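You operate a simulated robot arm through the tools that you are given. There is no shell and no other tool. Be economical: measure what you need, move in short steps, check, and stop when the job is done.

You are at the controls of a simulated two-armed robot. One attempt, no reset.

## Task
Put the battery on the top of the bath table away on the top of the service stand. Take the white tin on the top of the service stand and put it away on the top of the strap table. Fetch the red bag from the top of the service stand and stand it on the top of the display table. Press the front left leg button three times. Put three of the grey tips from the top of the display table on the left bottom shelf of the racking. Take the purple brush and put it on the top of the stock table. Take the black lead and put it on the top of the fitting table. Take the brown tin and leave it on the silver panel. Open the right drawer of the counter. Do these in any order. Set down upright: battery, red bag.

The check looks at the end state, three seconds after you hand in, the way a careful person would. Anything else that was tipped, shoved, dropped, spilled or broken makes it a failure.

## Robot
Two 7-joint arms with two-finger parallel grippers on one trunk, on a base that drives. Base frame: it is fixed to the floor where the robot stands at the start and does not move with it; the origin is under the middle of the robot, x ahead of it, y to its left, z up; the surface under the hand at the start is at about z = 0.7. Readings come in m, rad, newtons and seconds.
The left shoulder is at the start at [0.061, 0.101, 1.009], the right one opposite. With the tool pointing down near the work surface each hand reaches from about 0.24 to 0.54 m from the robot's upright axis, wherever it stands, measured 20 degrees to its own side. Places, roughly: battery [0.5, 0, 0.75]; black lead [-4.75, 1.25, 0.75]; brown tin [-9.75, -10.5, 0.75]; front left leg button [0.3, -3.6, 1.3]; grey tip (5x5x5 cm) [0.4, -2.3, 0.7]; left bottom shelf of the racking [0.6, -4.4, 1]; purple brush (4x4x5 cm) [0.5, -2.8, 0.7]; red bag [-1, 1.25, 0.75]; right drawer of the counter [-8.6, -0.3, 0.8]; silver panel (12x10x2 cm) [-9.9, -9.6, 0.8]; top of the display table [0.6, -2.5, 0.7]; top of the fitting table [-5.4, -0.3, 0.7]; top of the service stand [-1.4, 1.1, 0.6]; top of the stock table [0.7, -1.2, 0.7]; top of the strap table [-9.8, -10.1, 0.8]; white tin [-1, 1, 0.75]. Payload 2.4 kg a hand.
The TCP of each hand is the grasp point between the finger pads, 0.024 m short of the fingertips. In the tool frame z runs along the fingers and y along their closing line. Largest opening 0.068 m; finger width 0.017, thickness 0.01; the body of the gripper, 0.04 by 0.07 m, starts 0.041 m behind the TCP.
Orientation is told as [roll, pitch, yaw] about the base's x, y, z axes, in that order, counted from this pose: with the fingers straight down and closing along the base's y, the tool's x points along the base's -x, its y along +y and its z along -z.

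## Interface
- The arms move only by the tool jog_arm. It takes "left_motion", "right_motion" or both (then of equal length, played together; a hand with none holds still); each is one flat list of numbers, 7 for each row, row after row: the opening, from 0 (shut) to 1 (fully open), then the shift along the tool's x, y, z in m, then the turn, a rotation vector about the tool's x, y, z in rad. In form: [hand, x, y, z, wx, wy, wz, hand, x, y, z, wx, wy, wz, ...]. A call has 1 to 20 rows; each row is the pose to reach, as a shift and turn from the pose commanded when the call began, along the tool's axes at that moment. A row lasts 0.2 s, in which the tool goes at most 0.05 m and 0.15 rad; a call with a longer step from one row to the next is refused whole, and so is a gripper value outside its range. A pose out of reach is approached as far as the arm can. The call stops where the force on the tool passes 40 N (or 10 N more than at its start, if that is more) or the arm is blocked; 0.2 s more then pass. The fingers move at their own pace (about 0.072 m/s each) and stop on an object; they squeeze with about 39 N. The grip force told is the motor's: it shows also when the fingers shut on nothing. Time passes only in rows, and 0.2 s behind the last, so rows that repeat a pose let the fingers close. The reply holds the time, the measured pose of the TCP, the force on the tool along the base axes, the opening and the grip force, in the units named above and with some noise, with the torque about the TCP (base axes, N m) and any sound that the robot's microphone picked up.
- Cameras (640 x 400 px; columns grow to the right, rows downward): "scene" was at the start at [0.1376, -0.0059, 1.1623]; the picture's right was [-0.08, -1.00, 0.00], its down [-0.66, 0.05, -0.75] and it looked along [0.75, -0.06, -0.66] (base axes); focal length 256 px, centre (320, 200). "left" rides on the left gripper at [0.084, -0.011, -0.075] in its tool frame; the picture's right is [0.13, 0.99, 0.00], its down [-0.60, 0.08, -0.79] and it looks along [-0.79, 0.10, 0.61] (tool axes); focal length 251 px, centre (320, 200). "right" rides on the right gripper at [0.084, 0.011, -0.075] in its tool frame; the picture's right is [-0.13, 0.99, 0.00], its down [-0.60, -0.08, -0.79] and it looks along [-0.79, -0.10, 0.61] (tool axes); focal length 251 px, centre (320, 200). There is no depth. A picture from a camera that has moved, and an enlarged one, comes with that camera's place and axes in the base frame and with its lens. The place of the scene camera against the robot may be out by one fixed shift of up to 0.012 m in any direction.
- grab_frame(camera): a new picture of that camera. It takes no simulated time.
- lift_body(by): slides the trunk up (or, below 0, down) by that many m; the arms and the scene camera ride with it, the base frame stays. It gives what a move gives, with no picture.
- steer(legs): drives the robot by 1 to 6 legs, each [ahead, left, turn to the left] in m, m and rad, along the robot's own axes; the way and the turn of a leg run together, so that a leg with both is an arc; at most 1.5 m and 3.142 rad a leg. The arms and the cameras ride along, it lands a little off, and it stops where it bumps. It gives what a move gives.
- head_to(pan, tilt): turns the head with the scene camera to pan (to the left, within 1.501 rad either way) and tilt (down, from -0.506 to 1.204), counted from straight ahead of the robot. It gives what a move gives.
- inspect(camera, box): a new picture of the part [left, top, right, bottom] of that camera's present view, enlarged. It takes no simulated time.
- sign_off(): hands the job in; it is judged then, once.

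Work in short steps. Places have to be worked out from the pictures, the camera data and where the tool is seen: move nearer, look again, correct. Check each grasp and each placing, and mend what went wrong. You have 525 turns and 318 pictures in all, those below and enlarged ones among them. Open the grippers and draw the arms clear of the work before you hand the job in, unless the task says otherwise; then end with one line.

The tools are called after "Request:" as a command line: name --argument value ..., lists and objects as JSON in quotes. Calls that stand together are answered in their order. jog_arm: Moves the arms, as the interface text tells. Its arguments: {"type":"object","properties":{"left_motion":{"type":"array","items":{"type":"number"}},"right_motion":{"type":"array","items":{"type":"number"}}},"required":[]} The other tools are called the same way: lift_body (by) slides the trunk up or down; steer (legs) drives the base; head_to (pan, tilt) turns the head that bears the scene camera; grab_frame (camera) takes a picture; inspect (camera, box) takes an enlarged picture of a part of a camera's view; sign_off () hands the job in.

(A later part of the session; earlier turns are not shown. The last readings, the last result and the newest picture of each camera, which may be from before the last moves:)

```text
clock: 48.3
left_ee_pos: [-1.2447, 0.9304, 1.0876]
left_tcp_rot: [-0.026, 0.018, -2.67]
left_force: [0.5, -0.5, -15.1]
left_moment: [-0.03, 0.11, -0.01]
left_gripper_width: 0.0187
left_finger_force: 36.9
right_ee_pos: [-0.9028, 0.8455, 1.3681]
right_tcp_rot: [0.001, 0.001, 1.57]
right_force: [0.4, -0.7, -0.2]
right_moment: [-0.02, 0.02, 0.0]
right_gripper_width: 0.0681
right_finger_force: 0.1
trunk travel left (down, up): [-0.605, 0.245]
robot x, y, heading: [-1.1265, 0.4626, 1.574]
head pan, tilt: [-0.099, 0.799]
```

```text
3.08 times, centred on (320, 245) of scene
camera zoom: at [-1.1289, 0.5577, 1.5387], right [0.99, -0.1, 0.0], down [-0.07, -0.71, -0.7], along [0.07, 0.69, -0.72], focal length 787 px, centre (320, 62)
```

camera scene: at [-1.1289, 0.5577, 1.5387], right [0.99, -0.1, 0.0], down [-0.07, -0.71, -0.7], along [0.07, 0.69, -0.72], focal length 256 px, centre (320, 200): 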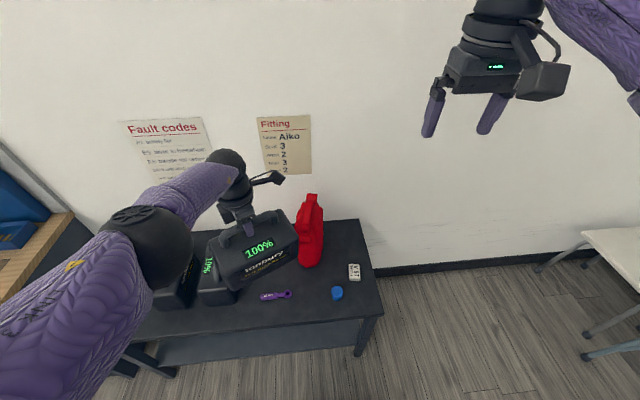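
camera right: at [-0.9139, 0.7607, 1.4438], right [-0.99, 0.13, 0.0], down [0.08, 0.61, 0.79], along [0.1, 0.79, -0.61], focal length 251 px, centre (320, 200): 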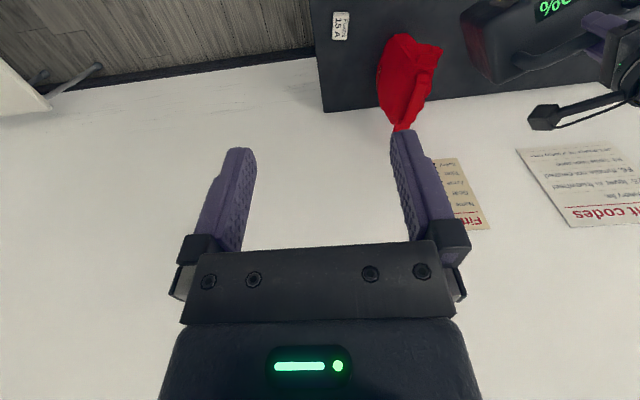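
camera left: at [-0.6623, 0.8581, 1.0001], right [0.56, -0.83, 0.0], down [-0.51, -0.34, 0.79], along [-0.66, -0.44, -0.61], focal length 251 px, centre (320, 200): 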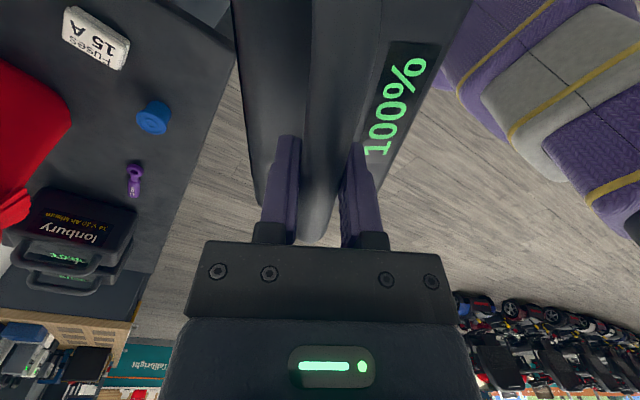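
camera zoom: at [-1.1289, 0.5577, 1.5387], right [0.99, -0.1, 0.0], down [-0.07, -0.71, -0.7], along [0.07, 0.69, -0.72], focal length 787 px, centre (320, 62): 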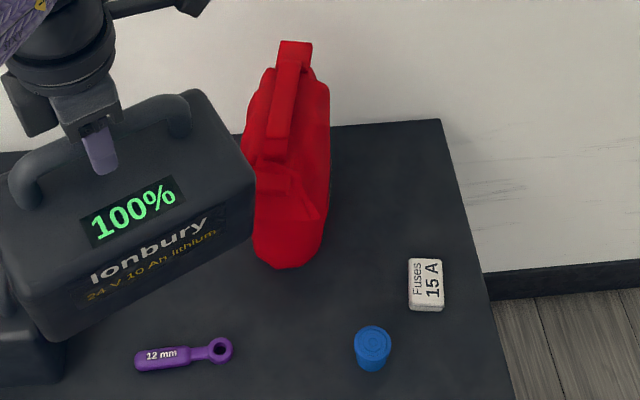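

Triangulated, the handle strip runs nearly level from [-1.127, 1.09] to [-1.095, 1.24] at z≈0.845. I draw the left hand with the battery back toward me, move closer, and lower the trunk.

Request:
jog_arm --left_motion '[0, -0.037, 0.029, 0, 0, 0, 0, 0, -0.074, 0.058, 0, 0, 0, 0, 0, -0.111, 0.087, 0, 0, 0, 0, 0, -0.148, 0.115, 0, 0, 0, 0]'

Request:
steer --legs '[[0.13, 0.17, 0]]'

Request:
lift_body --by -0.13

Request:
grab_frame --camera "scene"

Request:
grab_frame --camera "right"

```text
clock: 49.3
left_ee_pos: [-1.327, 0.7579, 1.0822]
left_tcp_rot: [-0.031, 0.018, -2.67]
left_force: [-0.2, 0.0, -14.6]
left_moment: [0.02, 0.19, -0.01]
left_gripper_width: 0.0187
left_finger_force: 36.7
right_ee_pos: [-0.9028, 0.8433, 1.3688]
right_tcp_rot: [0.002, 0.0, 1.57]
right_force: [-0.4, -0.3, 0.3]
right_moment: [0.04, 0.0, 0.01]
right_gripper_width: 0.0679
right_finger_force: 0.1
trunk travel left (down, up): [-0.605, 0.245]
robot x, y, heading: [-1.1264, 0.4606, 1.575]
head pan, tilt: [-0.099, 0.799]
```

```text
clock: 51.0
left_ee_pos: [-1.4924, 0.8893, 1.0816]
left_tcp_rot: [-0.027, 0.017, -2.672]
left_force: [0.6, 1.0, -15.0]
left_moment: [-0.06, 0.13, -0.01]
left_gripper_width: 0.0187
left_finger_force: 36.4
right_ee_pos: [-1.0698, 0.9758, 1.3681]
right_tcp_rot: [0.001, 0.002, 1.569]
right_force: [-0.3, 0.3, -0.2]
right_moment: [-0.02, -0.02, -0.04]
right_gripper_width: 0.068
right_finger_force: 0.1
trunk travel left (down, up): [-0.605, 0.245]
robot x, y, heading: [-1.2932, 0.5876, 1.568]
head pan, tilt: [-0.099, 0.799]
```

```text
clock: 52.5
left_ee_pos: [-1.4923, 0.889, 0.9517]
left_tcp_rot: [-0.027, 0.017, -2.674]
left_force: [-0.2, -0.5, -14.2]
left_moment: [-0.06, 0.17, 0.01]
left_gripper_width: 0.0185
left_finger_force: 36.6
right_ee_pos: [-1.0705, 0.9746, 1.238]
right_tcp_rot: [-0.001, -0.001, 1.568]
right_force: [0.1, 0.0, 0.6]
right_moment: [0.02, 0.0, -0.01]
right_gripper_width: 0.0682
right_finger_force: 0.0
trunk travel left (down, up): [-0.475, 0.375]
robot x, y, heading: [-1.2904, 0.5912, 1.571]
head pan, tilt: [-0.099, 0.799]
```

```text
288 pictures are left
camera scene: at [-1.2956, 0.6956, 1.4086], right [0.99, -0.1, 0.0], down [-0.07, -0.71, -0.7], along [0.07, 0.69, -0.72], focal length 256 px, centre (320, 200)
```

scene: 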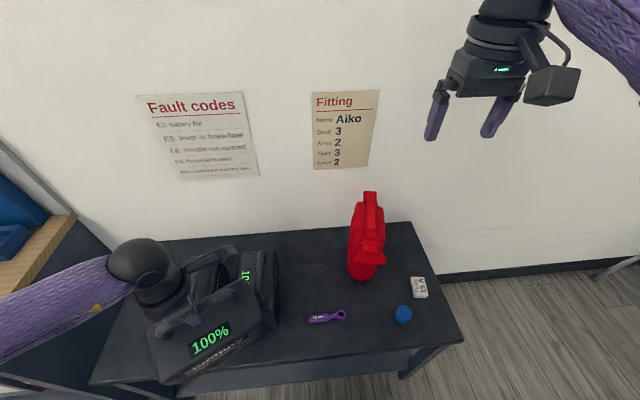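

```text
287 pictures are left
camera right: at [-1.0803, 0.8894, 1.3141], right [-0.99, 0.13, 0.0], down [0.08, 0.6, 0.79], along [0.11, 0.79, -0.61], focal length 251 px, centre (320, 200)
```

right: 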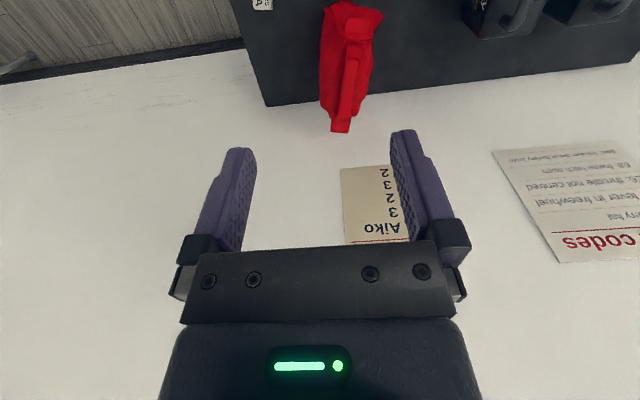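

Both are clear. Zoom on the bag from the right camera to refine the handle.

Request:
inspect --camera "right" --box '[290, 0, 410, 140]'

Request:
inspect --camera "scene" --box '[310, 180, 430, 300]'

```text
2.86 times, centred on (350, 70) of right
camera zoom: at [-1.0803, 0.8894, 1.3141], right [-0.99, 0.13, 0.0], down [0.08, 0.6, 0.79], along [0.11, 0.79, -0.61], focal length 718 px, centre (234, 571)
```

zoom: 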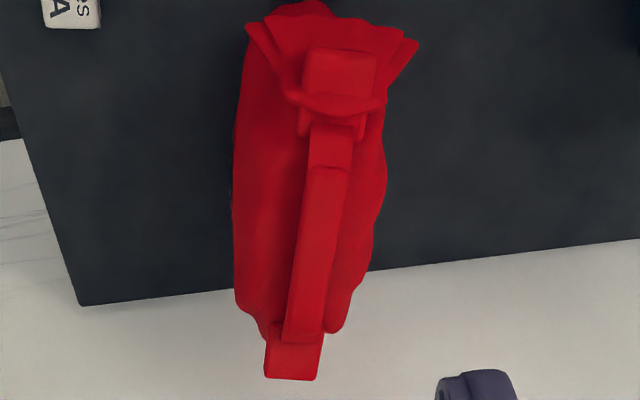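

```text
3.33 times, centred on (370, 240) of scene
camera zoom: at [-1.2956, 0.6956, 1.4086], right [0.99, -0.1, 0.0], down [-0.07, -0.71, -0.7], along [0.07, 0.69, -0.72], focal length 853 px, centre (153, 67)
```

zoom: 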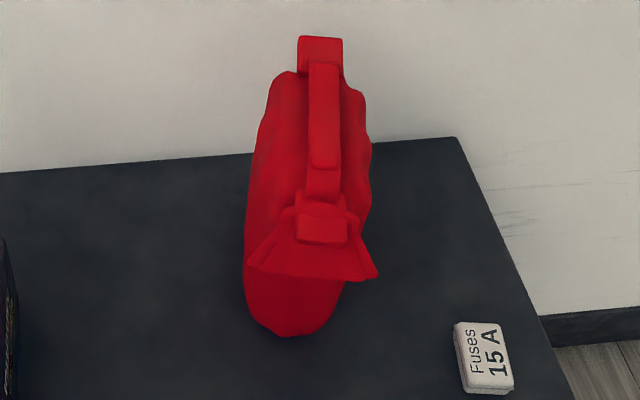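

The strip runs 13° off the y axis around [-1.10, 1.16, 0.84]. I turn the right hand to match and go above its near half.

Request:
jog_arm --right_motion '[1, -0.02, 0.0045, 0.04, 0, 0, 0.03, 1, -0.04, 0.009, 0.08, 0, 0, 0.06, 1, -0.06, 0.0135, 0.12, 0, 0, 0.09, 1, -0.08, 0.018, 0.16, 0, 0, 0.12, 1, -0.1, 0.0225, 0.2, 0, 0, 0.15, 1, -0.12, 0.027, 0.24, 0, 0, 0.18, 1, -0.14, 0.031, 0.28, 0, 0, 0.21, 1, -0.16, 0.0355, 0.31, 0, 0, 0.234]'

Request:
grab_frame --camera "right"

Request:
inspect --camera "scene" --box '[290, 140, 430, 300]'

```text
clock: 54.3
left_ee_pos: [-1.4917, 0.8889, 0.9526]
left_tcp_rot: [-0.029, 0.015, -2.672]
left_force: [-0.2, -0.1, -15.0]
left_moment: [-0.07, 0.11, 0.04]
left_gripper_width: 0.0187
left_finger_force: 36.8
right_ee_pos: [-1.1031, 1.0645, 0.9716]
right_tcp_rot: [0.001, 0.002, 1.351]
right_force: [-0.2, 0.1, 0.3]
right_moment: [-0.02, -0.04, -0.02]
right_gripper_width: 0.0681
right_finger_force: 0.1
right hand out of reach, approached as far as the arm can: row 6, 7, 8
trunk travel left (down, up): [-0.475, 0.375]
robot x, y, heading: [-1.2916, 0.5933, 1.572]
head pan, tilt: [-0.099, 0.799]
```

```text
284 pictures are left
camera right: at [-1.133, 0.9841, 1.0475], right [-0.94, 0.34, 0.0], down [0.21, 0.57, 0.79], along [0.27, 0.74, -0.61], focal length 251 px, centre (320, 200)
```

right: 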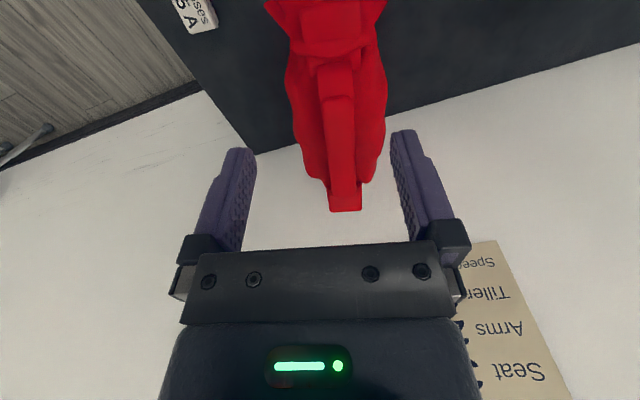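

```text
2.50 times, centred on (360, 220) of scene
camera zoom: at [-1.2954, 0.6957, 1.4085], right [0.99, -0.1, 0.0], down [-0.07, -0.71, -0.7], along [0.07, 0.69, -0.72], focal length 640 px, centre (220, 150)
```

zoom: 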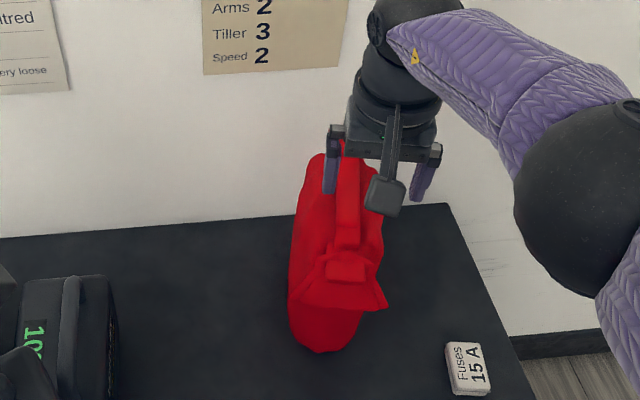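

The strip is parallel to the jaws and 12 mm off to tool +y. I try to reach further while descending (more reach lower down), keeping above the bag.

Request:
jog_arm --right_motion '[1, 0, 0.012, 0.025, 0, 0, 0, 1, -0.03, 0.012, 0.04, 0, 0, 0, 1, -0.06, 0.012, 0.05, 0, 0, 0]'

```text
clock: 55.1
left_ee_pos: [-1.4922, 0.8888, 0.9513]
left_tcp_rot: [-0.028, 0.018, -2.673]
left_force: [-0.3, 0.2, -14.9]
left_moment: [-0.03, 0.11, 0.02]
left_gripper_width: 0.0187
left_finger_force: 36.5
right_ee_pos: [-1.111, 1.059, 0.9465]
right_tcp_rot: [-0.001, 0.002, 1.335]
right_force: [0.6, -0.3, -0.9]
right_moment: [0.0, -0.01, 0.03]
right_gripper_width: 0.0677
right_finger_force: 0.1
right hand out of reach, approached as far as the arm can: row 1, 2, 3
trunk travel left (down, up): [-0.475, 0.375]
robot x, y, heading: [-1.2915, 0.5923, 1.57]
head pan, tilt: [-0.099, 0.799]
```

The upright hand lacks ~8 cm. I tilt the fingers forward by 0.5 rad about the closing axis, which brings the wrist back, and go to z≈0.90 above the strip.

Request:
jog_arm --right_motion '[1, 0, 0.002, 0.0, 0, -0.13, 0, 1, -0.02, 0.004, 0.0, 0, -0.26, 0, 1, -0.05, 0.006, 0.02, 0, -0.39, 0, 1, -0.0866, 0.0075, 0.04, 0, -0.52, 0]'

Request:
grab_frame --camera "right"

Request:
inspect --camera "scene" --box '[290, 140, 430, 300]'

```text
clock: 56.1
left_ee_pos: [-1.49, 0.8896, 0.9532]
left_tcp_rot: [-0.027, 0.018, -2.673]
left_force: [0.4, -0.1, -15.0]
left_moment: [-0.02, 0.1, 0.0]
left_gripper_width: 0.0186
left_finger_force: 36.5
right_ee_pos: [-1.1048, 1.111, 0.911]
right_tcp_rot: [0.0, -0.519, 1.333]
right_force: [-0.1, 0.7, -1.2]
right_moment: [0.0, 0.0, -0.01]
right_gripper_width: 0.0681
right_finger_force: 0.0
right hand out of reach, approached as far as the arm can: row 1, 2, 4
trunk travel left (down, up): [-0.475, 0.375]
robot x, y, heading: [-1.2888, 0.5896, 1.57]
head pan, tilt: [-0.099, 0.799]
```

```text
282 pictures are left
camera right: at [-1.1411, 1.0065, 0.9339], right [-0.94, 0.34, 0.06], down [0.11, 0.11, 0.99], along [0.33, 0.93, -0.14], focal length 251 px, centre (320, 200)
```

right: 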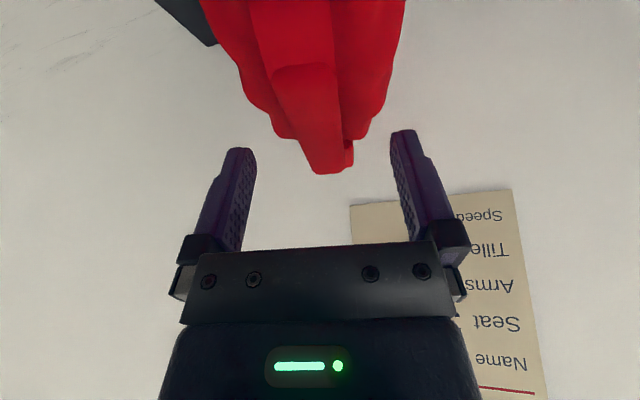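

```text
2.50 times, centred on (360, 220) of scene
camera zoom: at [-1.2948, 0.6956, 1.4085], right [0.99, -0.1, 0.0], down [-0.07, -0.71, -0.7], along [0.07, 0.69, -0.72], focal length 640 px, centre (220, 150)
```

zoom: 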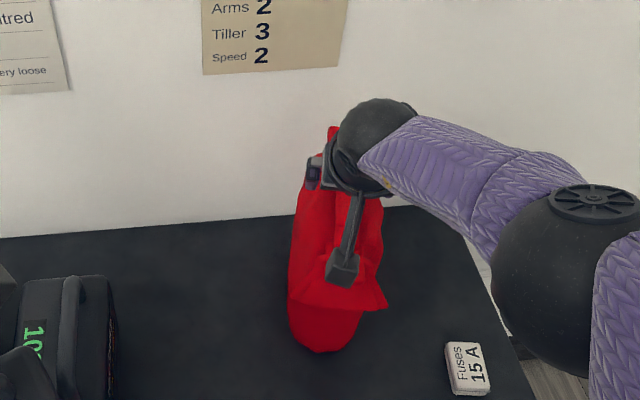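

The strip is now centred straight ahead along the fingers; advancing ~0.075 along the tool axis gets it between the pads. I do that in two parts, watching force.

Request:
jog_arm --right_motion '[1, 0, -0.005, 0.025, 0, 0, 0, 1, 0, -0.006, 0.05, 0, 0, 0]'

Request:
grab_frame --camera "right"

```text
clock: 56.7
left_ee_pos: [-1.4926, 0.8899, 0.9514]
left_tcp_rot: [-0.027, 0.018, -2.672]
left_force: [0.3, 0.1, -15.0]
left_moment: [-0.08, 0.07, -0.01]
left_gripper_width: 0.0186
left_finger_force: 36.4
right_ee_pos: [-1.0978, 1.1041, 0.8907]
right_tcp_rot: [0.0, -0.522, 1.334]
right_force: [-0.6, 0.1, -0.1]
right_moment: [-0.01, 0.0, -0.02]
right_gripper_width: 0.0681
right_finger_force: 0.0
right hand out of reach, approached as far as the arm can: row 1, 2
trunk travel left (down, up): [-0.475, 0.375]
robot x, y, heading: [-1.2901, 0.5912, 1.566]
head pan, tilt: [-0.099, 0.799]
```

```text
280 pictures are left
camera right: at [-1.1344, 0.9986, 0.9144], right [-0.94, 0.34, 0.06], down [0.11, 0.11, 0.99], along [0.33, 0.93, -0.14], focal length 251 px, centre (320, 200)
```

right: 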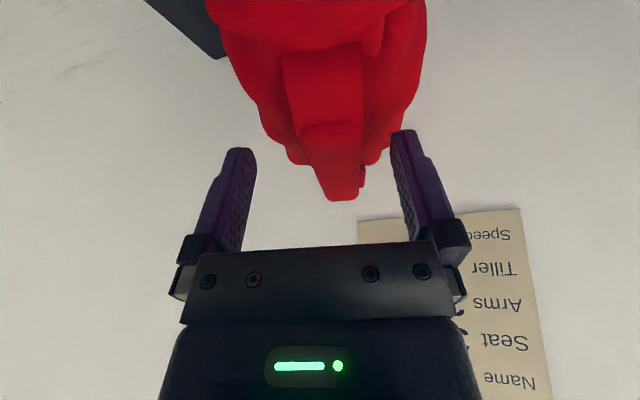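

Still out of reach by ~4 cm. I drive 0.04 m ahead gently (the hand rides along, above the strip's sides).

Request:
steer --legs '[[0.045, 0, 0]]'

Request:
grab_frame --camera "right"

```text
clock: 57.6
left_ee_pos: [-1.4911, 0.9354, 0.9523]
left_tcp_rot: [-0.028, 0.018, -2.675]
left_force: [0.4, 0.1, -14.9]
left_moment: [0.0, 0.09, -0.04]
left_gripper_width: 0.0185
left_finger_force: 36.9
right_ee_pos: [-1.0977, 1.1497, 0.8911]
right_tcp_rot: [0.001, -0.518, 1.332]
right_force: [0.4, 0.3, -1.0]
right_moment: [-0.01, 0.03, 0.03]
right_gripper_width: 0.0678
right_finger_force: 0.1
trunk travel left (down, up): [-0.475, 0.375]
robot x, y, heading: [-1.2932, 0.6367, 1.569]
head pan, tilt: [-0.099, 0.799]
```

```text
279 pictures are left
camera right: at [-1.1341, 1.0441, 0.9141], right [-0.94, 0.34, 0.06], down [0.11, 0.11, 0.99], along [0.33, 0.93, -0.14], focal length 251 px, centre (320, 200)
```

right: 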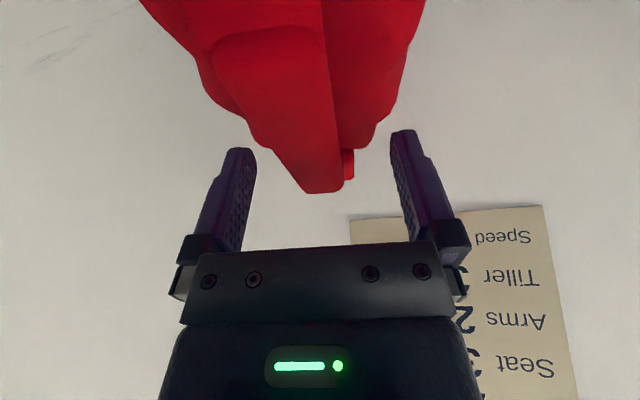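

Strip lies between the fingers. Down 4.5 cm with an 8 mm sideways correction.

Request:
jog_arm --right_motion '[1, 0.01, -0.008, 0.0175, 0, 0, 0, 1, 0.018, -0.008, 0.032, 0, 0, 0, 1, 0.0235, -0.008, 0.041, 0, 0, 0]'

Request:
grab_frame --camera "right"

Request:
inspect --camera "scene" --box '[290, 140, 430, 300]'

```text
clock: 58.1
left_ee_pos: [-1.4923, 0.9305, 0.951]
left_tcp_rot: [-0.026, 0.014, -2.672]
left_force: [-0.6, 0.4, -14.7]
left_moment: [-0.05, 0.1, 0.02]
left_gripper_width: 0.0185
left_finger_force: 36.6
right_ee_pos: [-1.0946, 1.143, 0.8815]
right_tcp_rot: [0.01, -0.538, 1.332]
right_force: [-3.7, -1.2, 16.5]
right_moment: [0.35, -0.11, 0.01]
right_gripper_width: 0.068
right_finger_force: 0.0
right hand out of reach, approached as far as the arm can: row 1, 2
trunk travel left (down, up): [-0.475, 0.375]
robot x, y, heading: [-1.2884, 0.6372, 1.567]
head pan, tilt: [-0.099, 0.799]
stopped in row 2 (right hand): the force on the tool passed its limit at 58 N (the readings are from after the stop); the commanded pose is now the measured one
```

```text
278 pictures are left
camera right: at [-1.1303, 1.0362, 0.9027], right [-0.94, 0.34, 0.07], down [0.11, 0.09, 0.99], along [0.33, 0.94, -0.12], focal length 251 px, centre (320, 200)
```

right: 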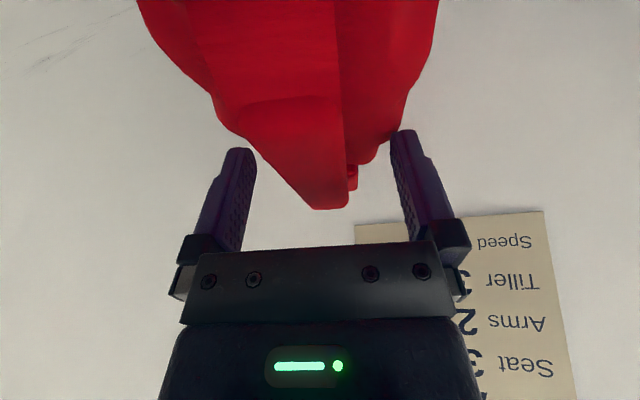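

```text
2.50 times, centred on (360, 220) of scene
camera zoom: at [-1.2965, 0.7386, 1.4088], right [0.99, -0.1, 0.0], down [-0.07, -0.71, -0.7], along [0.07, 0.69, -0.72], focal length 640 px, centre (220, 150)
```

zoom: 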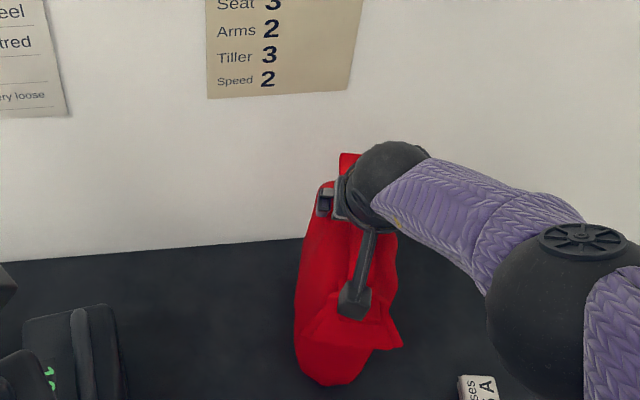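

The contact point works out to be ahead of the TCP: the fingertips met the bag's shoulders near the back, which are high there. I raise, move back toward the strip's front part and reduce the tilt, then look.

Request:
jog_arm --right_motion '[1, 0.005, 0, -0.03, 0, 0.1, 0, 1, 0.01, 0, -0.05, 0, 0.2, 0, 1, 0.0103, 0, -0.05, 0, 0.3, 0]'

Request:
grab_frame --camera "right"

Request:
inspect --camera "scene" --box '[290, 140, 430, 300]'

```text
clock: 58.9
left_ee_pos: [-1.4926, 0.9332, 0.9499]
left_tcp_rot: [-0.028, 0.016, -2.673]
left_force: [-0.3, 0.3, -14.5]
left_moment: [-0.03, 0.11, 0.0]
left_gripper_width: 0.0188
left_finger_force: 36.5
right_ee_pos: [-1.1017, 1.1089, 0.9161]
right_tcp_rot: [0.006, -0.234, 1.335]
right_force: [-0.4, -0.6, -0.7]
right_moment: [-0.04, 0.0, -0.01]
right_gripper_width: 0.0679
right_finger_force: 0.1
trunk travel left (down, up): [-0.475, 0.375]
robot x, y, heading: [-1.2898, 0.6362, 1.568]
head pan, tilt: [-0.099, 0.799]
```

```text
276 pictures are left
camera right: at [-1.1347, 1.0139, 0.9701], right [-0.94, 0.35, 0.04], down [0.18, 0.37, 0.91], along [0.31, 0.86, -0.41], focal length 251 px, centre (320, 200)
```

right: 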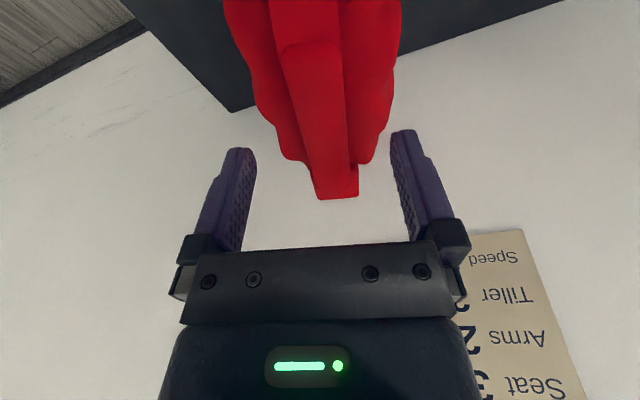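

```text
2.50 times, centred on (360, 220) of scene
camera zoom: at [-1.2959, 0.7408, 1.4085], right [0.99, -0.1, 0.0], down [-0.07, -0.71, -0.7], along [0.07, 0.69, -0.72], focal length 640 px, centre (220, 150)
```

zoom: 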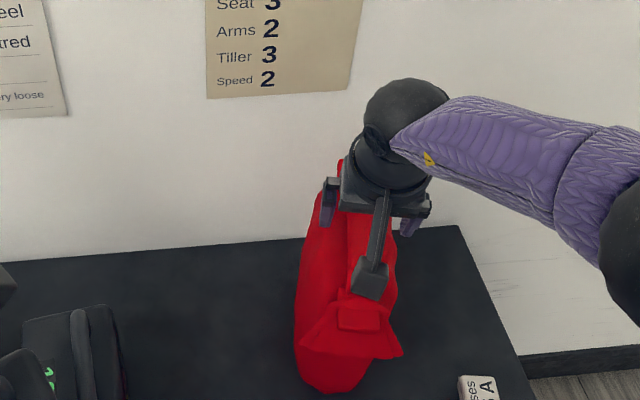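

Now aligned within a couple of millimetres over the strip's front part. Descending slowly.

Request:
jog_arm --right_motion '[1, 0.003, 0, 0.02, 0, 0, 0, 1, 0.005, 0, 0.035, 0, 0, 0, 1, 0.007, 0, 0.047, 0, 0, 0]'

Request:
grab_frame --camera "right"

```text
clock: 59.8
left_ee_pos: [-1.4928, 0.9299, 0.9512]
left_tcp_rot: [-0.025, 0.016, -2.672]
left_force: [0.5, 0.3, -14.6]
left_moment: [-0.03, 0.09, 0.03]
left_gripper_width: 0.0188
left_finger_force: 36.7
right_ee_pos: [-1.1033, 1.1078, 0.8776]
right_tcp_rot: [0.013, -0.248, 1.332]
right_force: [-2.1, -5.3, 18.7]
right_moment: [-0.27, -0.09, 0.06]
right_gripper_width: 0.0681
right_finger_force: 0.1
right hand out of reach, approached as far as the arm can: row 3
trunk travel left (down, up): [-0.475, 0.375]
robot x, y, heading: [-1.29, 0.6335, 1.567]
head pan, tilt: [-0.099, 0.799]
stopped in row 3 (right hand): the force on the tool passed its limit at 43 N (the readings are from after the stop); the commanded pose is now the measured one
```

```text
274 pictures are left
camera right: at [-1.136, 1.0131, 0.9302], right [-0.94, 0.35, 0.04], down [0.18, 0.36, 0.92], along [0.31, 0.86, -0.4], focal length 251 px, centre (320, 200)
```

right: 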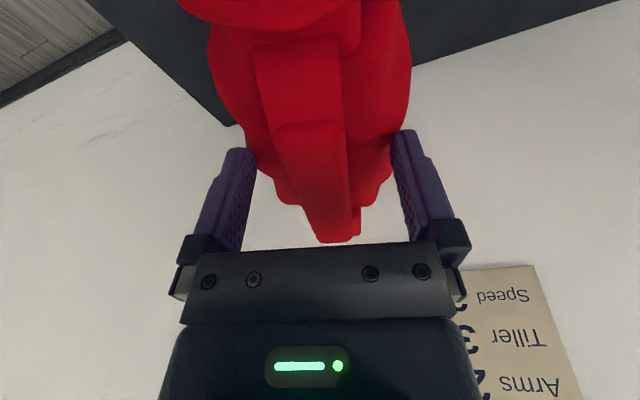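

Re-triangulating between the last two views, the strip's top is at z≈0.875 and y 1.07–1.19, so the fingertips (z≈0.854) already embrace it by 2 cm, resting on the shoulders. I ease up 3 mm and close.

Request:
jog_arm --right_motion '[1, 0, 0, -0.004, 0, 0, 0, 0, 0, 0, -0.003, 0, 0, 0, 0, 0, 0, -0.003, 0, 0, 0, 0, 0, 0, -0.003, 0, 0, 0, 0, 0, 0, -0.003, 0, 0, 0]'

Request:
grab_frame --camera "right"

```text
clock: 61.0
left_ee_pos: [-1.4917, 0.9328, 0.9503]
left_tcp_rot: [-0.026, 0.017, -2.672]
left_force: [-0.4, -0.3, -14.1]
left_moment: [-0.04, 0.07, 0.0]
left_gripper_width: 0.0185
left_finger_force: 36.9
right_ee_pos: [-1.1029, 1.1095, 0.8786]
right_tcp_rot: [0.009, -0.246, 1.332]
right_force: [-1.2, 0.3, -0.9]
right_moment: [-0.13, 0.02, -0.02]
right_gripper_width: 0.0672
right_finger_force: 39.2
trunk travel left (down, up): [-0.475, 0.375]
robot x, y, heading: [-1.2935, 0.6374, 1.573]
head pan, tilt: [-0.099, 0.799]
```

```text
273 pictures are left
camera right: at [-1.1356, 1.014, 0.9316], right [-0.94, 0.35, 0.04], down [0.18, 0.36, 0.91], along [0.31, 0.86, -0.4], focal length 251 px, centre (320, 200)
```

right: 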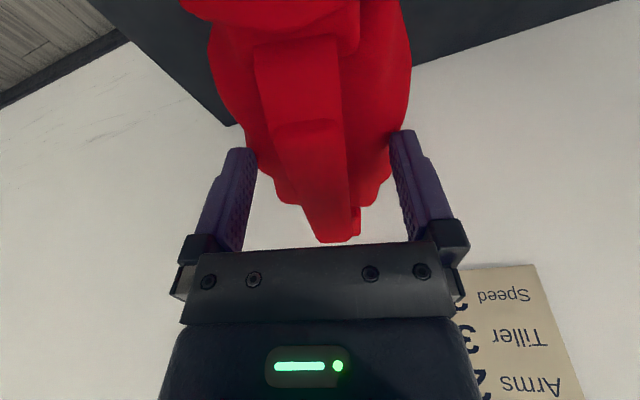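

The pads clamp the upper body itself (width 0.067). I test-lift 2 cm to see whether it holds.

Request:
jog_arm --right_motion '[0, -0.0012, 0, -0.005, 0, 0, 0, 0, -0.0024, 0, -0.01, 0, 0, 0, 0, -0.0036, 0, -0.015, 0, 0, 0, 0, -0.0048, 0, -0.02, 0, 0, 0]'

Request:
grab_frame --camera "right"

```text
clock: 62.0
left_ee_pos: [-1.4919, 0.9344, 0.9506]
left_tcp_rot: [-0.027, 0.016, -2.672]
left_force: [0.3, 0.4, -14.9]
left_moment: [-0.05, 0.08, -0.02]
left_gripper_width: 0.0184
left_finger_force: 36.3
right_ee_pos: [-1.1024, 1.1097, 0.8988]
right_tcp_rot: [0.011, -0.244, 1.333]
right_force: [0.2, 0.3, -3.2]
right_moment: [-0.11, 0.01, 0.01]
right_gripper_width: 0.0671
right_finger_force: 39.2
trunk travel left (down, up): [-0.475, 0.375]
robot x, y, heading: [-1.2906, 0.6357, 1.573]
head pan, tilt: [-0.099, 0.799]
```

```text
272 pictures are left
camera right: at [-1.1354, 1.0142, 0.9521], right [-0.94, 0.35, 0.04], down [0.18, 0.36, 0.91], along [0.31, 0.86, -0.4], focal length 251 px, centre (320, 200)
```

right: 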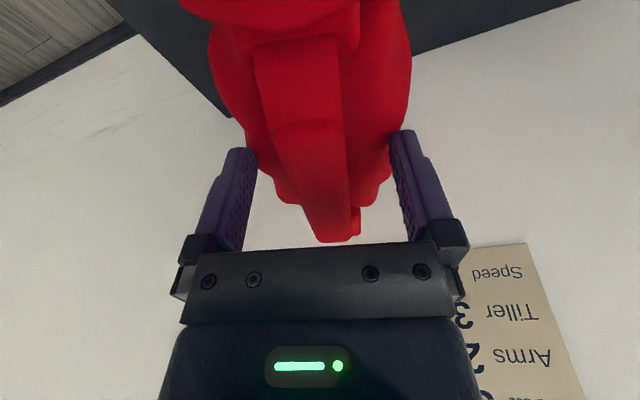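

It holds, weighing about 3 N. I raise the trunk, back off with bag and battery, and look over the stand.

Request:
lift_body --by 0.12

Request:
steer --legs '[[-0.2, 0, 0]]'

Request:
grab_frame --camera "scene"

```text
clock: 63.5
left_ee_pos: [-1.4913, 0.9328, 1.0707]
left_tcp_rot: [-0.026, 0.015, -2.673]
left_force: [-0.1, 0.0, -15.8]
left_moment: [-0.01, 0.09, -0.02]
left_gripper_width: 0.0187
left_finger_force: 36.5
right_ee_pos: [-1.1021, 1.108, 1.019]
right_tcp_rot: [0.01, -0.241, 1.333]
right_force: [-0.3, -0.5, -3.1]
right_moment: [-0.11, 0.01, -0.01]
right_gripper_width: 0.0668
right_finger_force: 39.2
trunk travel left (down, up): [-0.595, 0.255]
robot x, y, heading: [-1.2919, 0.6373, 1.569]
head pan, tilt: [-0.099, 0.799]
```

```text
clock: 65.0
left_ee_pos: [-1.491, 0.7364, 1.0715]
left_tcp_rot: [-0.025, 0.016, -2.671]
left_force: [0.1, -0.7, -14.6]
left_moment: [-0.1, 0.07, -0.01]
left_gripper_width: 0.0186
left_finger_force: 36.8
right_ee_pos: [-1.1014, 0.912, 1.0194]
right_tcp_rot: [0.012, -0.244, 1.335]
right_force: [0.8, 0.5, -3.2]
right_moment: [-0.11, 0.0, -0.02]
right_gripper_width: 0.0667
right_finger_force: 38.1
trunk travel left (down, up): [-0.595, 0.255]
robot x, y, heading: [-1.2881, 0.4402, 1.574]
head pan, tilt: [-0.099, 0.799]
```

```text
271 pictures are left
camera scene: at [-1.2958, 0.5352, 1.5289], right [0.99, -0.1, 0.0], down [-0.07, -0.71, -0.7], along [0.07, 0.69, -0.72], focal length 256 px, centre (320, 200)
```

scene: 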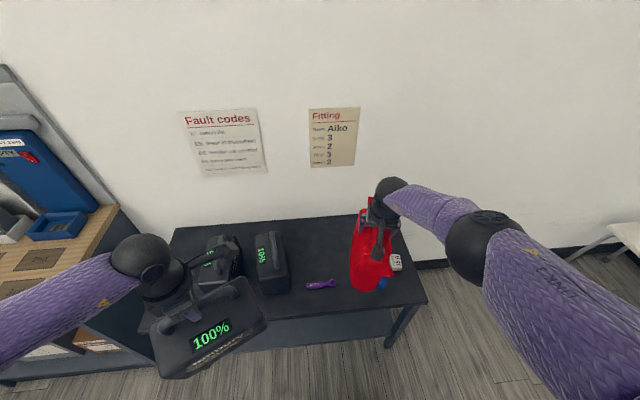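

The back-centre of the stand is now free: I'll set the battery at about [-1.13, 1.12] with its present orientation. First I fold the right hand with the bag out to my right, then drive.

Request:
jog_arm --right_motion '[0, 0.031, -0.03, -0.0077, 0, 0, 0, 0, 0.062, -0.06, -0.0154, 0, 0, 0, 0, 0.092, -0.09, -0.023, 0, 0, 0, 0, 0.123, -0.12, -0.031, 0, 0, 0, 0, 0.154, -0.151, -0.0385, 0, 0, 0]'

Request:
steer --legs '[[0, -0.33, 0]]'

Request:
grab_frame --camera "scene"

```text
clock: 66.2
left_ee_pos: [-1.4917, 0.7368, 1.071]
left_tcp_rot: [-0.027, 0.017, -2.672]
left_force: [0.0, 0.4, -14.0]
left_moment: [-0.07, 0.12, -0.02]
left_gripper_width: 0.0188
left_finger_force: 36.7
right_ee_pos: [-0.9896, 0.7216, 1.0178]
right_tcp_rot: [0.012, -0.245, 1.333]
right_force: [-0.8, 0.0, -3.8]
right_moment: [-0.05, 0.02, 0.02]
right_gripper_width: 0.0661
right_finger_force: 38.9
trunk travel left (down, up): [-0.595, 0.255]
robot x, y, heading: [-1.2897, 0.4426, 1.573]
head pan, tilt: [-0.099, 0.799]
```

```text
clock: 68.4
left_ee_pos: [-1.1592, 0.7361, 1.0711]
left_tcp_rot: [-0.026, 0.014, -2.67]
left_force: [0.7, -0.2, -14.2]
left_moment: [-0.06, 0.1, 0.01]
left_gripper_width: 0.0184
left_finger_force: 36.4
right_ee_pos: [-0.6561, 0.7215, 1.0164]
right_tcp_rot: [0.011, -0.244, 1.335]
right_force: [0.6, 0.7, -2.9]
right_moment: [-0.1, 0.04, 0.0]
right_gripper_width: 0.0656
right_finger_force: 39.6
trunk travel left (down, up): [-0.595, 0.255]
robot x, y, heading: [-0.9605, 0.4421, 1.574]
head pan, tilt: [-0.099, 0.799]
```

```text
270 pictures are left
camera scene: at [-0.9622, 0.5358, 1.5288], right [0.99, -0.1, 0.0], down [-0.07, -0.71, -0.7], along [0.07, 0.69, -0.72], focal length 256 px, centre (320, 200)
```

scene: 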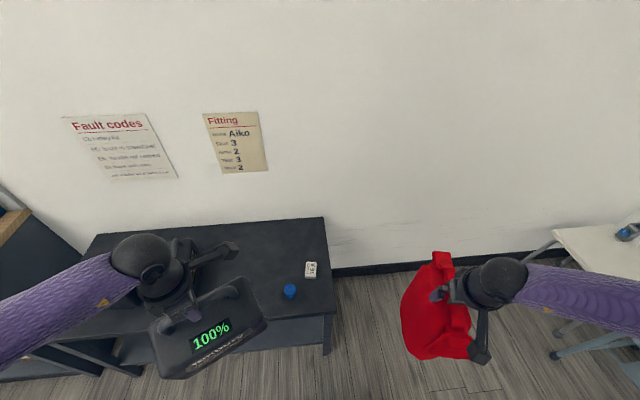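

The right grip width is creeping down (0.0672→0.0656); I check the bag in the hand camera.

Request:
grab_frame --camera "right"

```text
269 pictures are left
camera right: at [-0.6904, 0.6267, 1.0695], right [-0.94, 0.35, 0.04], down [0.18, 0.36, 0.91], along [0.31, 0.86, -0.4], focal length 251 px, centre (320, 200)
```

right: 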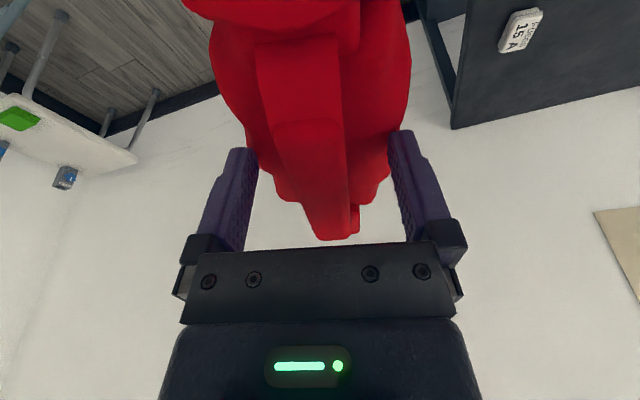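

Only a millimetre or two. I go on quickly: drive in, lower the trunk, and extend the left hand to the free spot.

Request:
steer --legs '[[0.185, 0, 0]]'

Request:
lift_body --by -0.18

Request:
jog_arm --left_motion '[0, 0.022, -0.031, 0, 0, 0, 0, 0, 0.0446, -0.062, 0, 0, 0, 0, 0, 0.067, -0.093, 0, 0, 0, 0, 0, 0.089, -0.124, 0, 0, 0, 0, 0, 0.1116, -0.155, 0, 0, 0, 0]'

Request:
grab_frame --camera "scene"

Request:
grab_frame --camera "left"

```text
clock: 70.0
left_ee_pos: [-1.1596, 0.9243, 1.0715]
left_tcp_rot: [-0.025, 0.014, -2.672]
left_force: [0.6, 1.0, -15.2]
left_moment: [-0.02, 0.13, 0.01]
left_gripper_width: 0.0186
left_finger_force: 36.0
right_ee_pos: [-0.6584, 0.9092, 1.0174]
right_tcp_rot: [0.011, -0.243, 1.334]
right_force: [-0.4, 0.8, -2.7]
right_moment: [-0.07, 0.03, 0.04]
right_gripper_width: 0.0656
right_finger_force: 39.2
trunk travel left (down, up): [-0.595, 0.255]
robot x, y, heading: [-0.9589, 0.6247, 1.569]
head pan, tilt: [-0.099, 0.799]
```

```text
clock: 72.0
left_ee_pos: [-1.1589, 0.9218, 0.8911]
left_tcp_rot: [-0.027, 0.017, -2.671]
left_force: [0.3, -0.2, -15.6]
left_moment: [-0.03, 0.1, 0.01]
left_gripper_width: 0.0187
left_finger_force: 36.3
right_ee_pos: [-0.6568, 0.909, 0.837]
right_tcp_rot: [0.012, -0.244, 1.334]
right_force: [0.3, 0.7, -3.9]
right_moment: [-0.12, 0.03, -0.05]
right_gripper_width: 0.0652
right_finger_force: 39.2
trunk travel left (down, up): [-0.415, 0.435]
robot x, y, heading: [-0.9557, 0.6262, 1.569]
head pan, tilt: [-0.099, 0.799]
```

```text
clock: 73.2
left_ee_pos: [-1.1288, 1.1059, 0.8968]
left_tcp_rot: [-0.026, 0.016, -2.675]
left_force: [0.0, -0.3, -15.2]
left_moment: [-0.11, 0.1, 0.01]
left_gripper_width: 0.0184
left_finger_force: 36.5
left hand out of reach, approached as far as the arm can: row 5
right_ee_pos: [-0.6569, 0.9092, 0.8368]
right_tcp_rot: [0.013, -0.242, 1.333]
right_force: [-0.1, 0.3, -2.9]
right_moment: [-0.12, 0.03, -0.01]
right_gripper_width: 0.0651
right_finger_force: 38.5
trunk travel left (down, up): [-0.415, 0.435]
robot x, y, heading: [-0.9622, 0.6229, 1.574]
head pan, tilt: [-0.099, 0.799]
```

```text
268 pictures are left
camera scene: at [-0.9624, 0.7382, 1.3481], right [0.99, -0.1, 0.0], down [-0.07, -0.71, -0.7], along [0.07, 0.69, -0.72], focal length 256 px, centre (320, 200)
```

scene: 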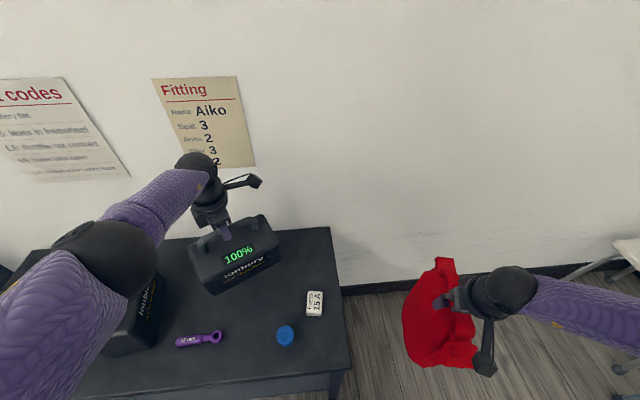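

```text
267 pictures are left
camera left: at [-1.0572, 1.1525, 0.9731], right [0.56, -0.83, -0.02], down [-0.51, -0.37, 0.78], along [-0.66, -0.43, -0.62], focal length 251 px, centre (320, 200)
```

left: 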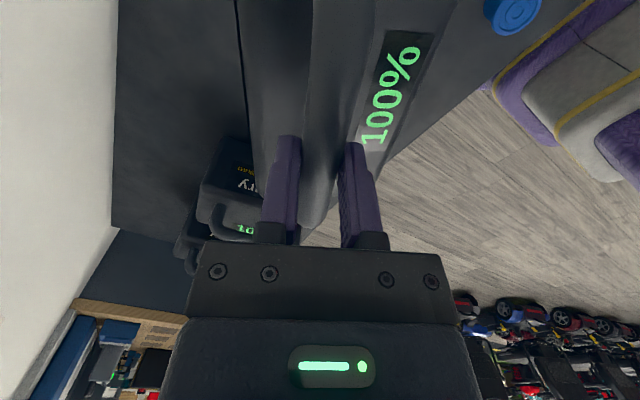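

Good spot: clear of blue piece, tin, purple tool and wall. Lowering and levelling.

Request:
jog_arm --left_motion '[0, 0, 0, 0.04, -0.01, -0.006, 0, 0, 0, 0, 0.08, -0.02, -0.012, 0, 0, 0, 0, 0.105, -0.026, -0.016, 0]'

Request:
jog_arm --left_motion '[0, 0, 0, 0.006, 0, 0, 0, 0, 0, 0, 0.012, 0, 0, 0, 0, 0, 0, 0.018, 0, 0, 0, 0, 0, 0, 0.024, 0, 0, 0, 0, 0, 0, 0.03, 0, 0, 0]'

```text
clock: 74.0
left_ee_pos: [-1.1278, 1.0589, 0.8053]
left_tcp_rot: [-0.009, 0.001, -2.673]
left_force: [-0.3, 7.8, 34.1]
left_moment: [0.26, -0.28, 0.41]
left_gripper_width: 0.018
left_finger_force: 35.9
left hand out of reach, approached as far as the arm can: row 1, 2, 3
right_ee_pos: [-0.6567, 0.9067, 0.8384]
right_tcp_rot: [0.015, -0.247, 1.333]
right_force: [-0.1, -0.6, -3.8]
right_moment: [-0.11, 0.03, 0.06]
right_gripper_width: 0.065
right_finger_force: 38.9
trunk travel left (down, up): [-0.415, 0.435]
robot x, y, heading: [-0.9564, 0.6287, 1.566]
head pan, tilt: [-0.099, 0.799]
```

```text
clock: 75.2
left_ee_pos: [-1.1305, 1.0522, 0.7871]
left_tcp_rot: [-0.008, 0.002, -2.672]
left_force: [-2.4, 4.0, 15.0]
left_moment: [-0.21, 0.4, 0.2]
left_gripper_width: 0.0187
left_finger_force: 36.5
left hand out of reach, approached as far as the arm can: row 2, 3, 4, 5
right_ee_pos: [-0.6573, 0.9089, 0.838]
right_tcp_rot: [0.011, -0.244, 1.335]
right_force: [1.4, 0.3, -3.4]
right_moment: [-0.14, 0.0, 0.0]
right_gripper_width: 0.0652
right_finger_force: 38.7
trunk travel left (down, up): [-0.415, 0.435]
robot x, y, heading: [-0.9616, 0.6266, 1.567]
head pan, tilt: [-0.099, 0.799]
stopped in row 5 (left hand): the force on the tool passed its limit at 82 N (the readings are from after the stop); the commanded pose is now the measured one
```

It drifted toward me while lowering, and a corner may be on the purple tool. Look before anything else.

Request:
inspect --camera "scene" --box '[150, 190, 330, 370]'

Request:
grab_frame --camera "left"

```text
2.22 times, centred on (240, 280) of scene
camera zoom: at [-0.9624, 0.7369, 1.348], right [0.99, -0.1, 0.0], down [-0.07, -0.71, -0.7], along [0.07, 0.69, -0.72], focal length 569 px, centre (498, 22)
```

zoom: 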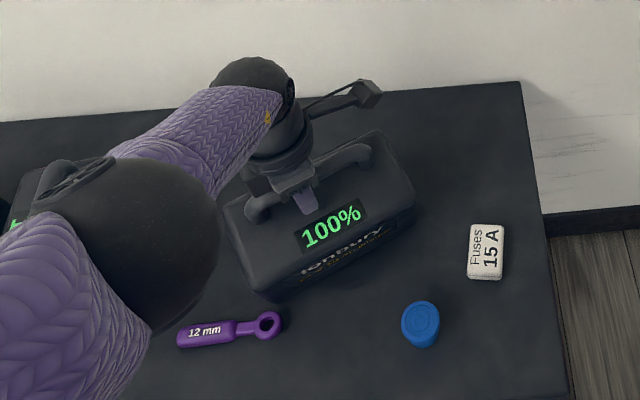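

```text
265 pictures are left
camera left: at [-1.0593, 1.0999, 0.862], right [0.56, -0.83, -0.01], down [-0.5, -0.35, 0.79], along [-0.66, -0.44, -0.61], focal length 251 px, centre (320, 200)
```

left: 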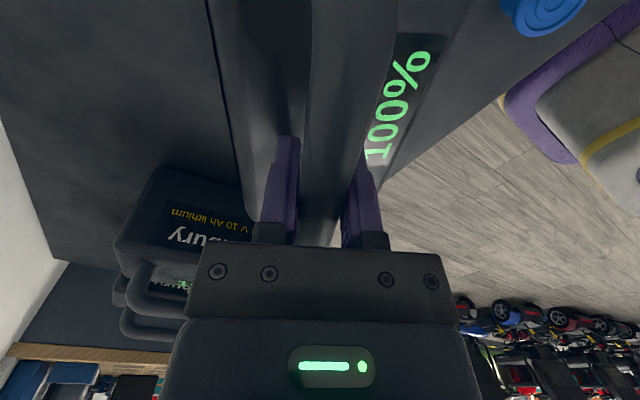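

It is clear of everything and pressed on the top (z of top ≈0.615). Opening the left hand.

Request:
jog_arm --left_motion '[0, 0, 0, -0.003, 0, 0, 0, 0.5, 0, 0, -0.003, 0, 0, 0, 1, 0, 0, -0.003, 0, 0, 0, 1, 0, 0, -0.003, 0, 0, 0, 1, 0, 0, -0.003, 0, 0, 0]'

Request:
jog_arm --left_motion '[1, 0, 0, -0.04, 0, 0, 0, 1, 0, 0, -0.08, 0, 0, 0]'

Request:
grab_frame --camera "scene"

Request:
grab_frame --camera "left"

```text
clock: 76.4
left_ee_pos: [-1.1315, 1.0495, 0.7881]
left_tcp_rot: [-0.003, -0.001, -2.672]
left_force: [-2.0, 2.4, -0.9]
left_moment: [-0.07, 0.01, 0.1]
left_gripper_width: 0.068
left_finger_force: 0.1
right_ee_pos: [-0.6588, 0.9081, 0.8369]
right_tcp_rot: [0.013, -0.244, 1.333]
right_force: [-0.6, -0.3, -2.4]
right_moment: [-0.11, 0.06, 0.03]
right_gripper_width: 0.0644
right_finger_force: 38.8
trunk travel left (down, up): [-0.415, 0.435]
robot x, y, heading: [-0.9606, 0.6262, 1.573]
head pan, tilt: [-0.099, 0.799]
```

```text
clock: 77.0
left_ee_pos: [-1.1293, 1.0847, 0.8549]
left_tcp_rot: [-0.002, 0.001, -2.672]
left_force: [0.1, 0.3, 0.3]
left_moment: [-0.01, 0.01, 0.0]
left_gripper_width: 0.0682
left_finger_force: 0.1
left hand out of reach, approached as far as the arm can: row 1, 2
right_ee_pos: [-0.657, 0.9074, 0.8371]
right_tcp_rot: [0.011, -0.245, 1.335]
right_force: [-1.0, -1.0, -4.2]
right_moment: [-0.08, 0.01, 0.0]
right_gripper_width: 0.0648
right_finger_force: 39.2
trunk travel left (down, up): [-0.415, 0.435]
robot x, y, heading: [-0.9606, 0.6254, 1.569]
head pan, tilt: [-0.099, 0.799]
```

```text
264 pictures are left
camera scene: at [-0.9623, 0.7371, 1.3483], right [0.99, -0.1, 0.0], down [-0.07, -0.71, -0.7], along [0.07, 0.69, -0.72], focal length 256 px, centre (320, 200)
```

scene: 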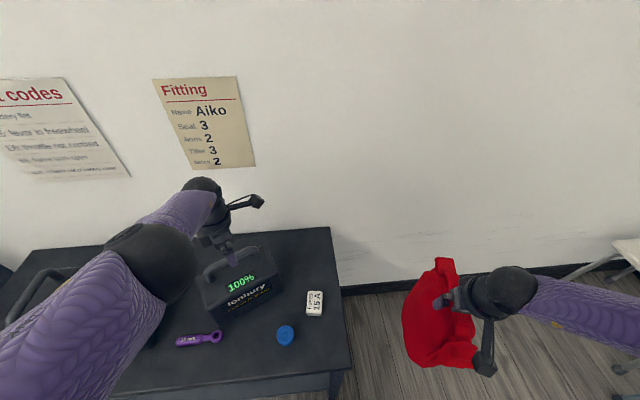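

```text
263 pictures are left
camera left: at [-1.0587, 1.1337, 0.9303], right [0.56, -0.83, 0.0], down [-0.5, -0.34, 0.79], along [-0.66, -0.45, -0.61], focal length 251 px, centre (320, 200)
```

left: 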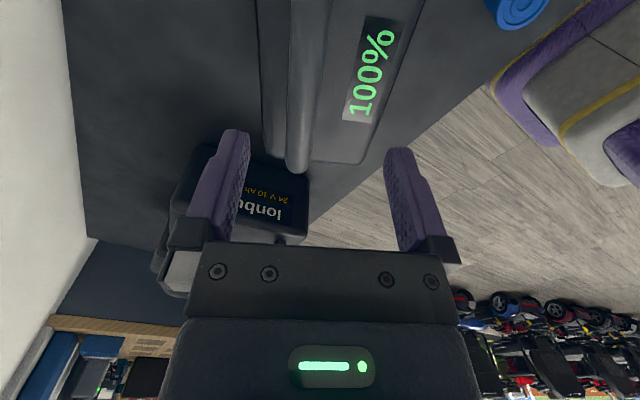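

The battery stands. I raise the trunk, retract the left hand and turn it back to close along x for the white tin at about [-0.945, 1.035].

Request:
lift_body --by 0.1

Request:
jog_arm --left_motion '[1, 0, 0.04, 0, 0, 0, 0, 1, 0, 0.08, 0, 0, 0, 0.14, 1, 0, 0.12, 0, 0, 0, 0.28, 1, 0.02, 0.15, 0, 0, 0, 0.42, 1, 0.05, 0.16, 0, 0, 0, 0.56, 1, 0.08, 0.16, 0, 0, 0, 0.7, 1, 0.1, 0.15, 0, 0, 0, 0.84, 1, 0.12, 0.14, 0, 0, 0, 0.98, 1, 0.14, 0.13, 0, 0, 0, 1.12, 1, 0.15, 0.12, 0, 0, 0, 1.26, 1, 0.16, 0.11, 0, 0, 0, 1.4, 1, 0.17, 0.1, 0, 0, 0, 1.54, 1, 0.17, 0.1, 0, 0, 0, 1.68, 1, 0.17, 0.1, 0, 0, 0, 1.82, 1, 0.17, 0.1, 0, 0, 0, 1.96, 1, 0.17, 0.1, 0, 0, 0, 2.1]'

Request:
grab_frame --camera "left"

```text
clock: 78.3
left_ee_pos: [-1.1307, 1.086, 0.9644]
left_tcp_rot: [-0.024, 0.011, -2.674]
left_force: [0.0, 0.7, 0.1]
left_moment: [-0.01, 0.01, 0.02]
left_gripper_width: 0.0679
left_finger_force: 0.0
right_ee_pos: [-0.6581, 0.9087, 0.9373]
right_tcp_rot: [0.013, -0.243, 1.335]
right_force: [-0.6, -0.9, -4.0]
right_moment: [-0.11, -0.01, 0.02]
right_gripper_width: 0.0646
right_finger_force: 39.1
trunk travel left (down, up): [-0.515, 0.334]
robot x, y, heading: [-0.9582, 0.6281, 1.571]
head pan, tilt: [-0.099, 0.799]
```

```text
clock: 81.7
left_ee_pos: [-0.939, 1.0478, 0.9734]
left_tcp_rot: [0.003, -0.025, 1.507]
left_force: [-0.3, -0.7, 0.8]
left_moment: [-0.03, -0.03, -0.02]
left_gripper_width: 0.0679
left_finger_force: 0.0
left hand out of reach, approached as far as the arm can: row 11, 12, 13, 14, 15, 16
right_ee_pos: [-0.6581, 0.907, 0.9372]
right_tcp_rot: [0.014, -0.244, 1.333]
right_force: [0.2, 0.2, -2.9]
right_moment: [-0.1, 0.05, -0.01]
right_gripper_width: 0.0641
right_finger_force: 38.8
trunk travel left (down, up): [-0.515, 0.334]
robot x, y, heading: [-0.9567, 0.6265, 1.571]
head pan, tilt: [-0.099, 0.799]
```

```text
262 pictures are left
camera left: at [-0.9314, 0.9618, 1.0469], right [-1.0, -0.07, 0.0], down [-0.04, 0.59, 0.81], along [-0.05, 0.81, -0.59], focal length 251 px, centre (320, 200)
```

left: 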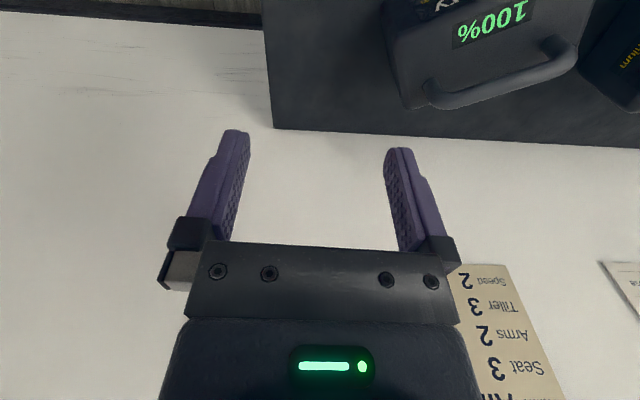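

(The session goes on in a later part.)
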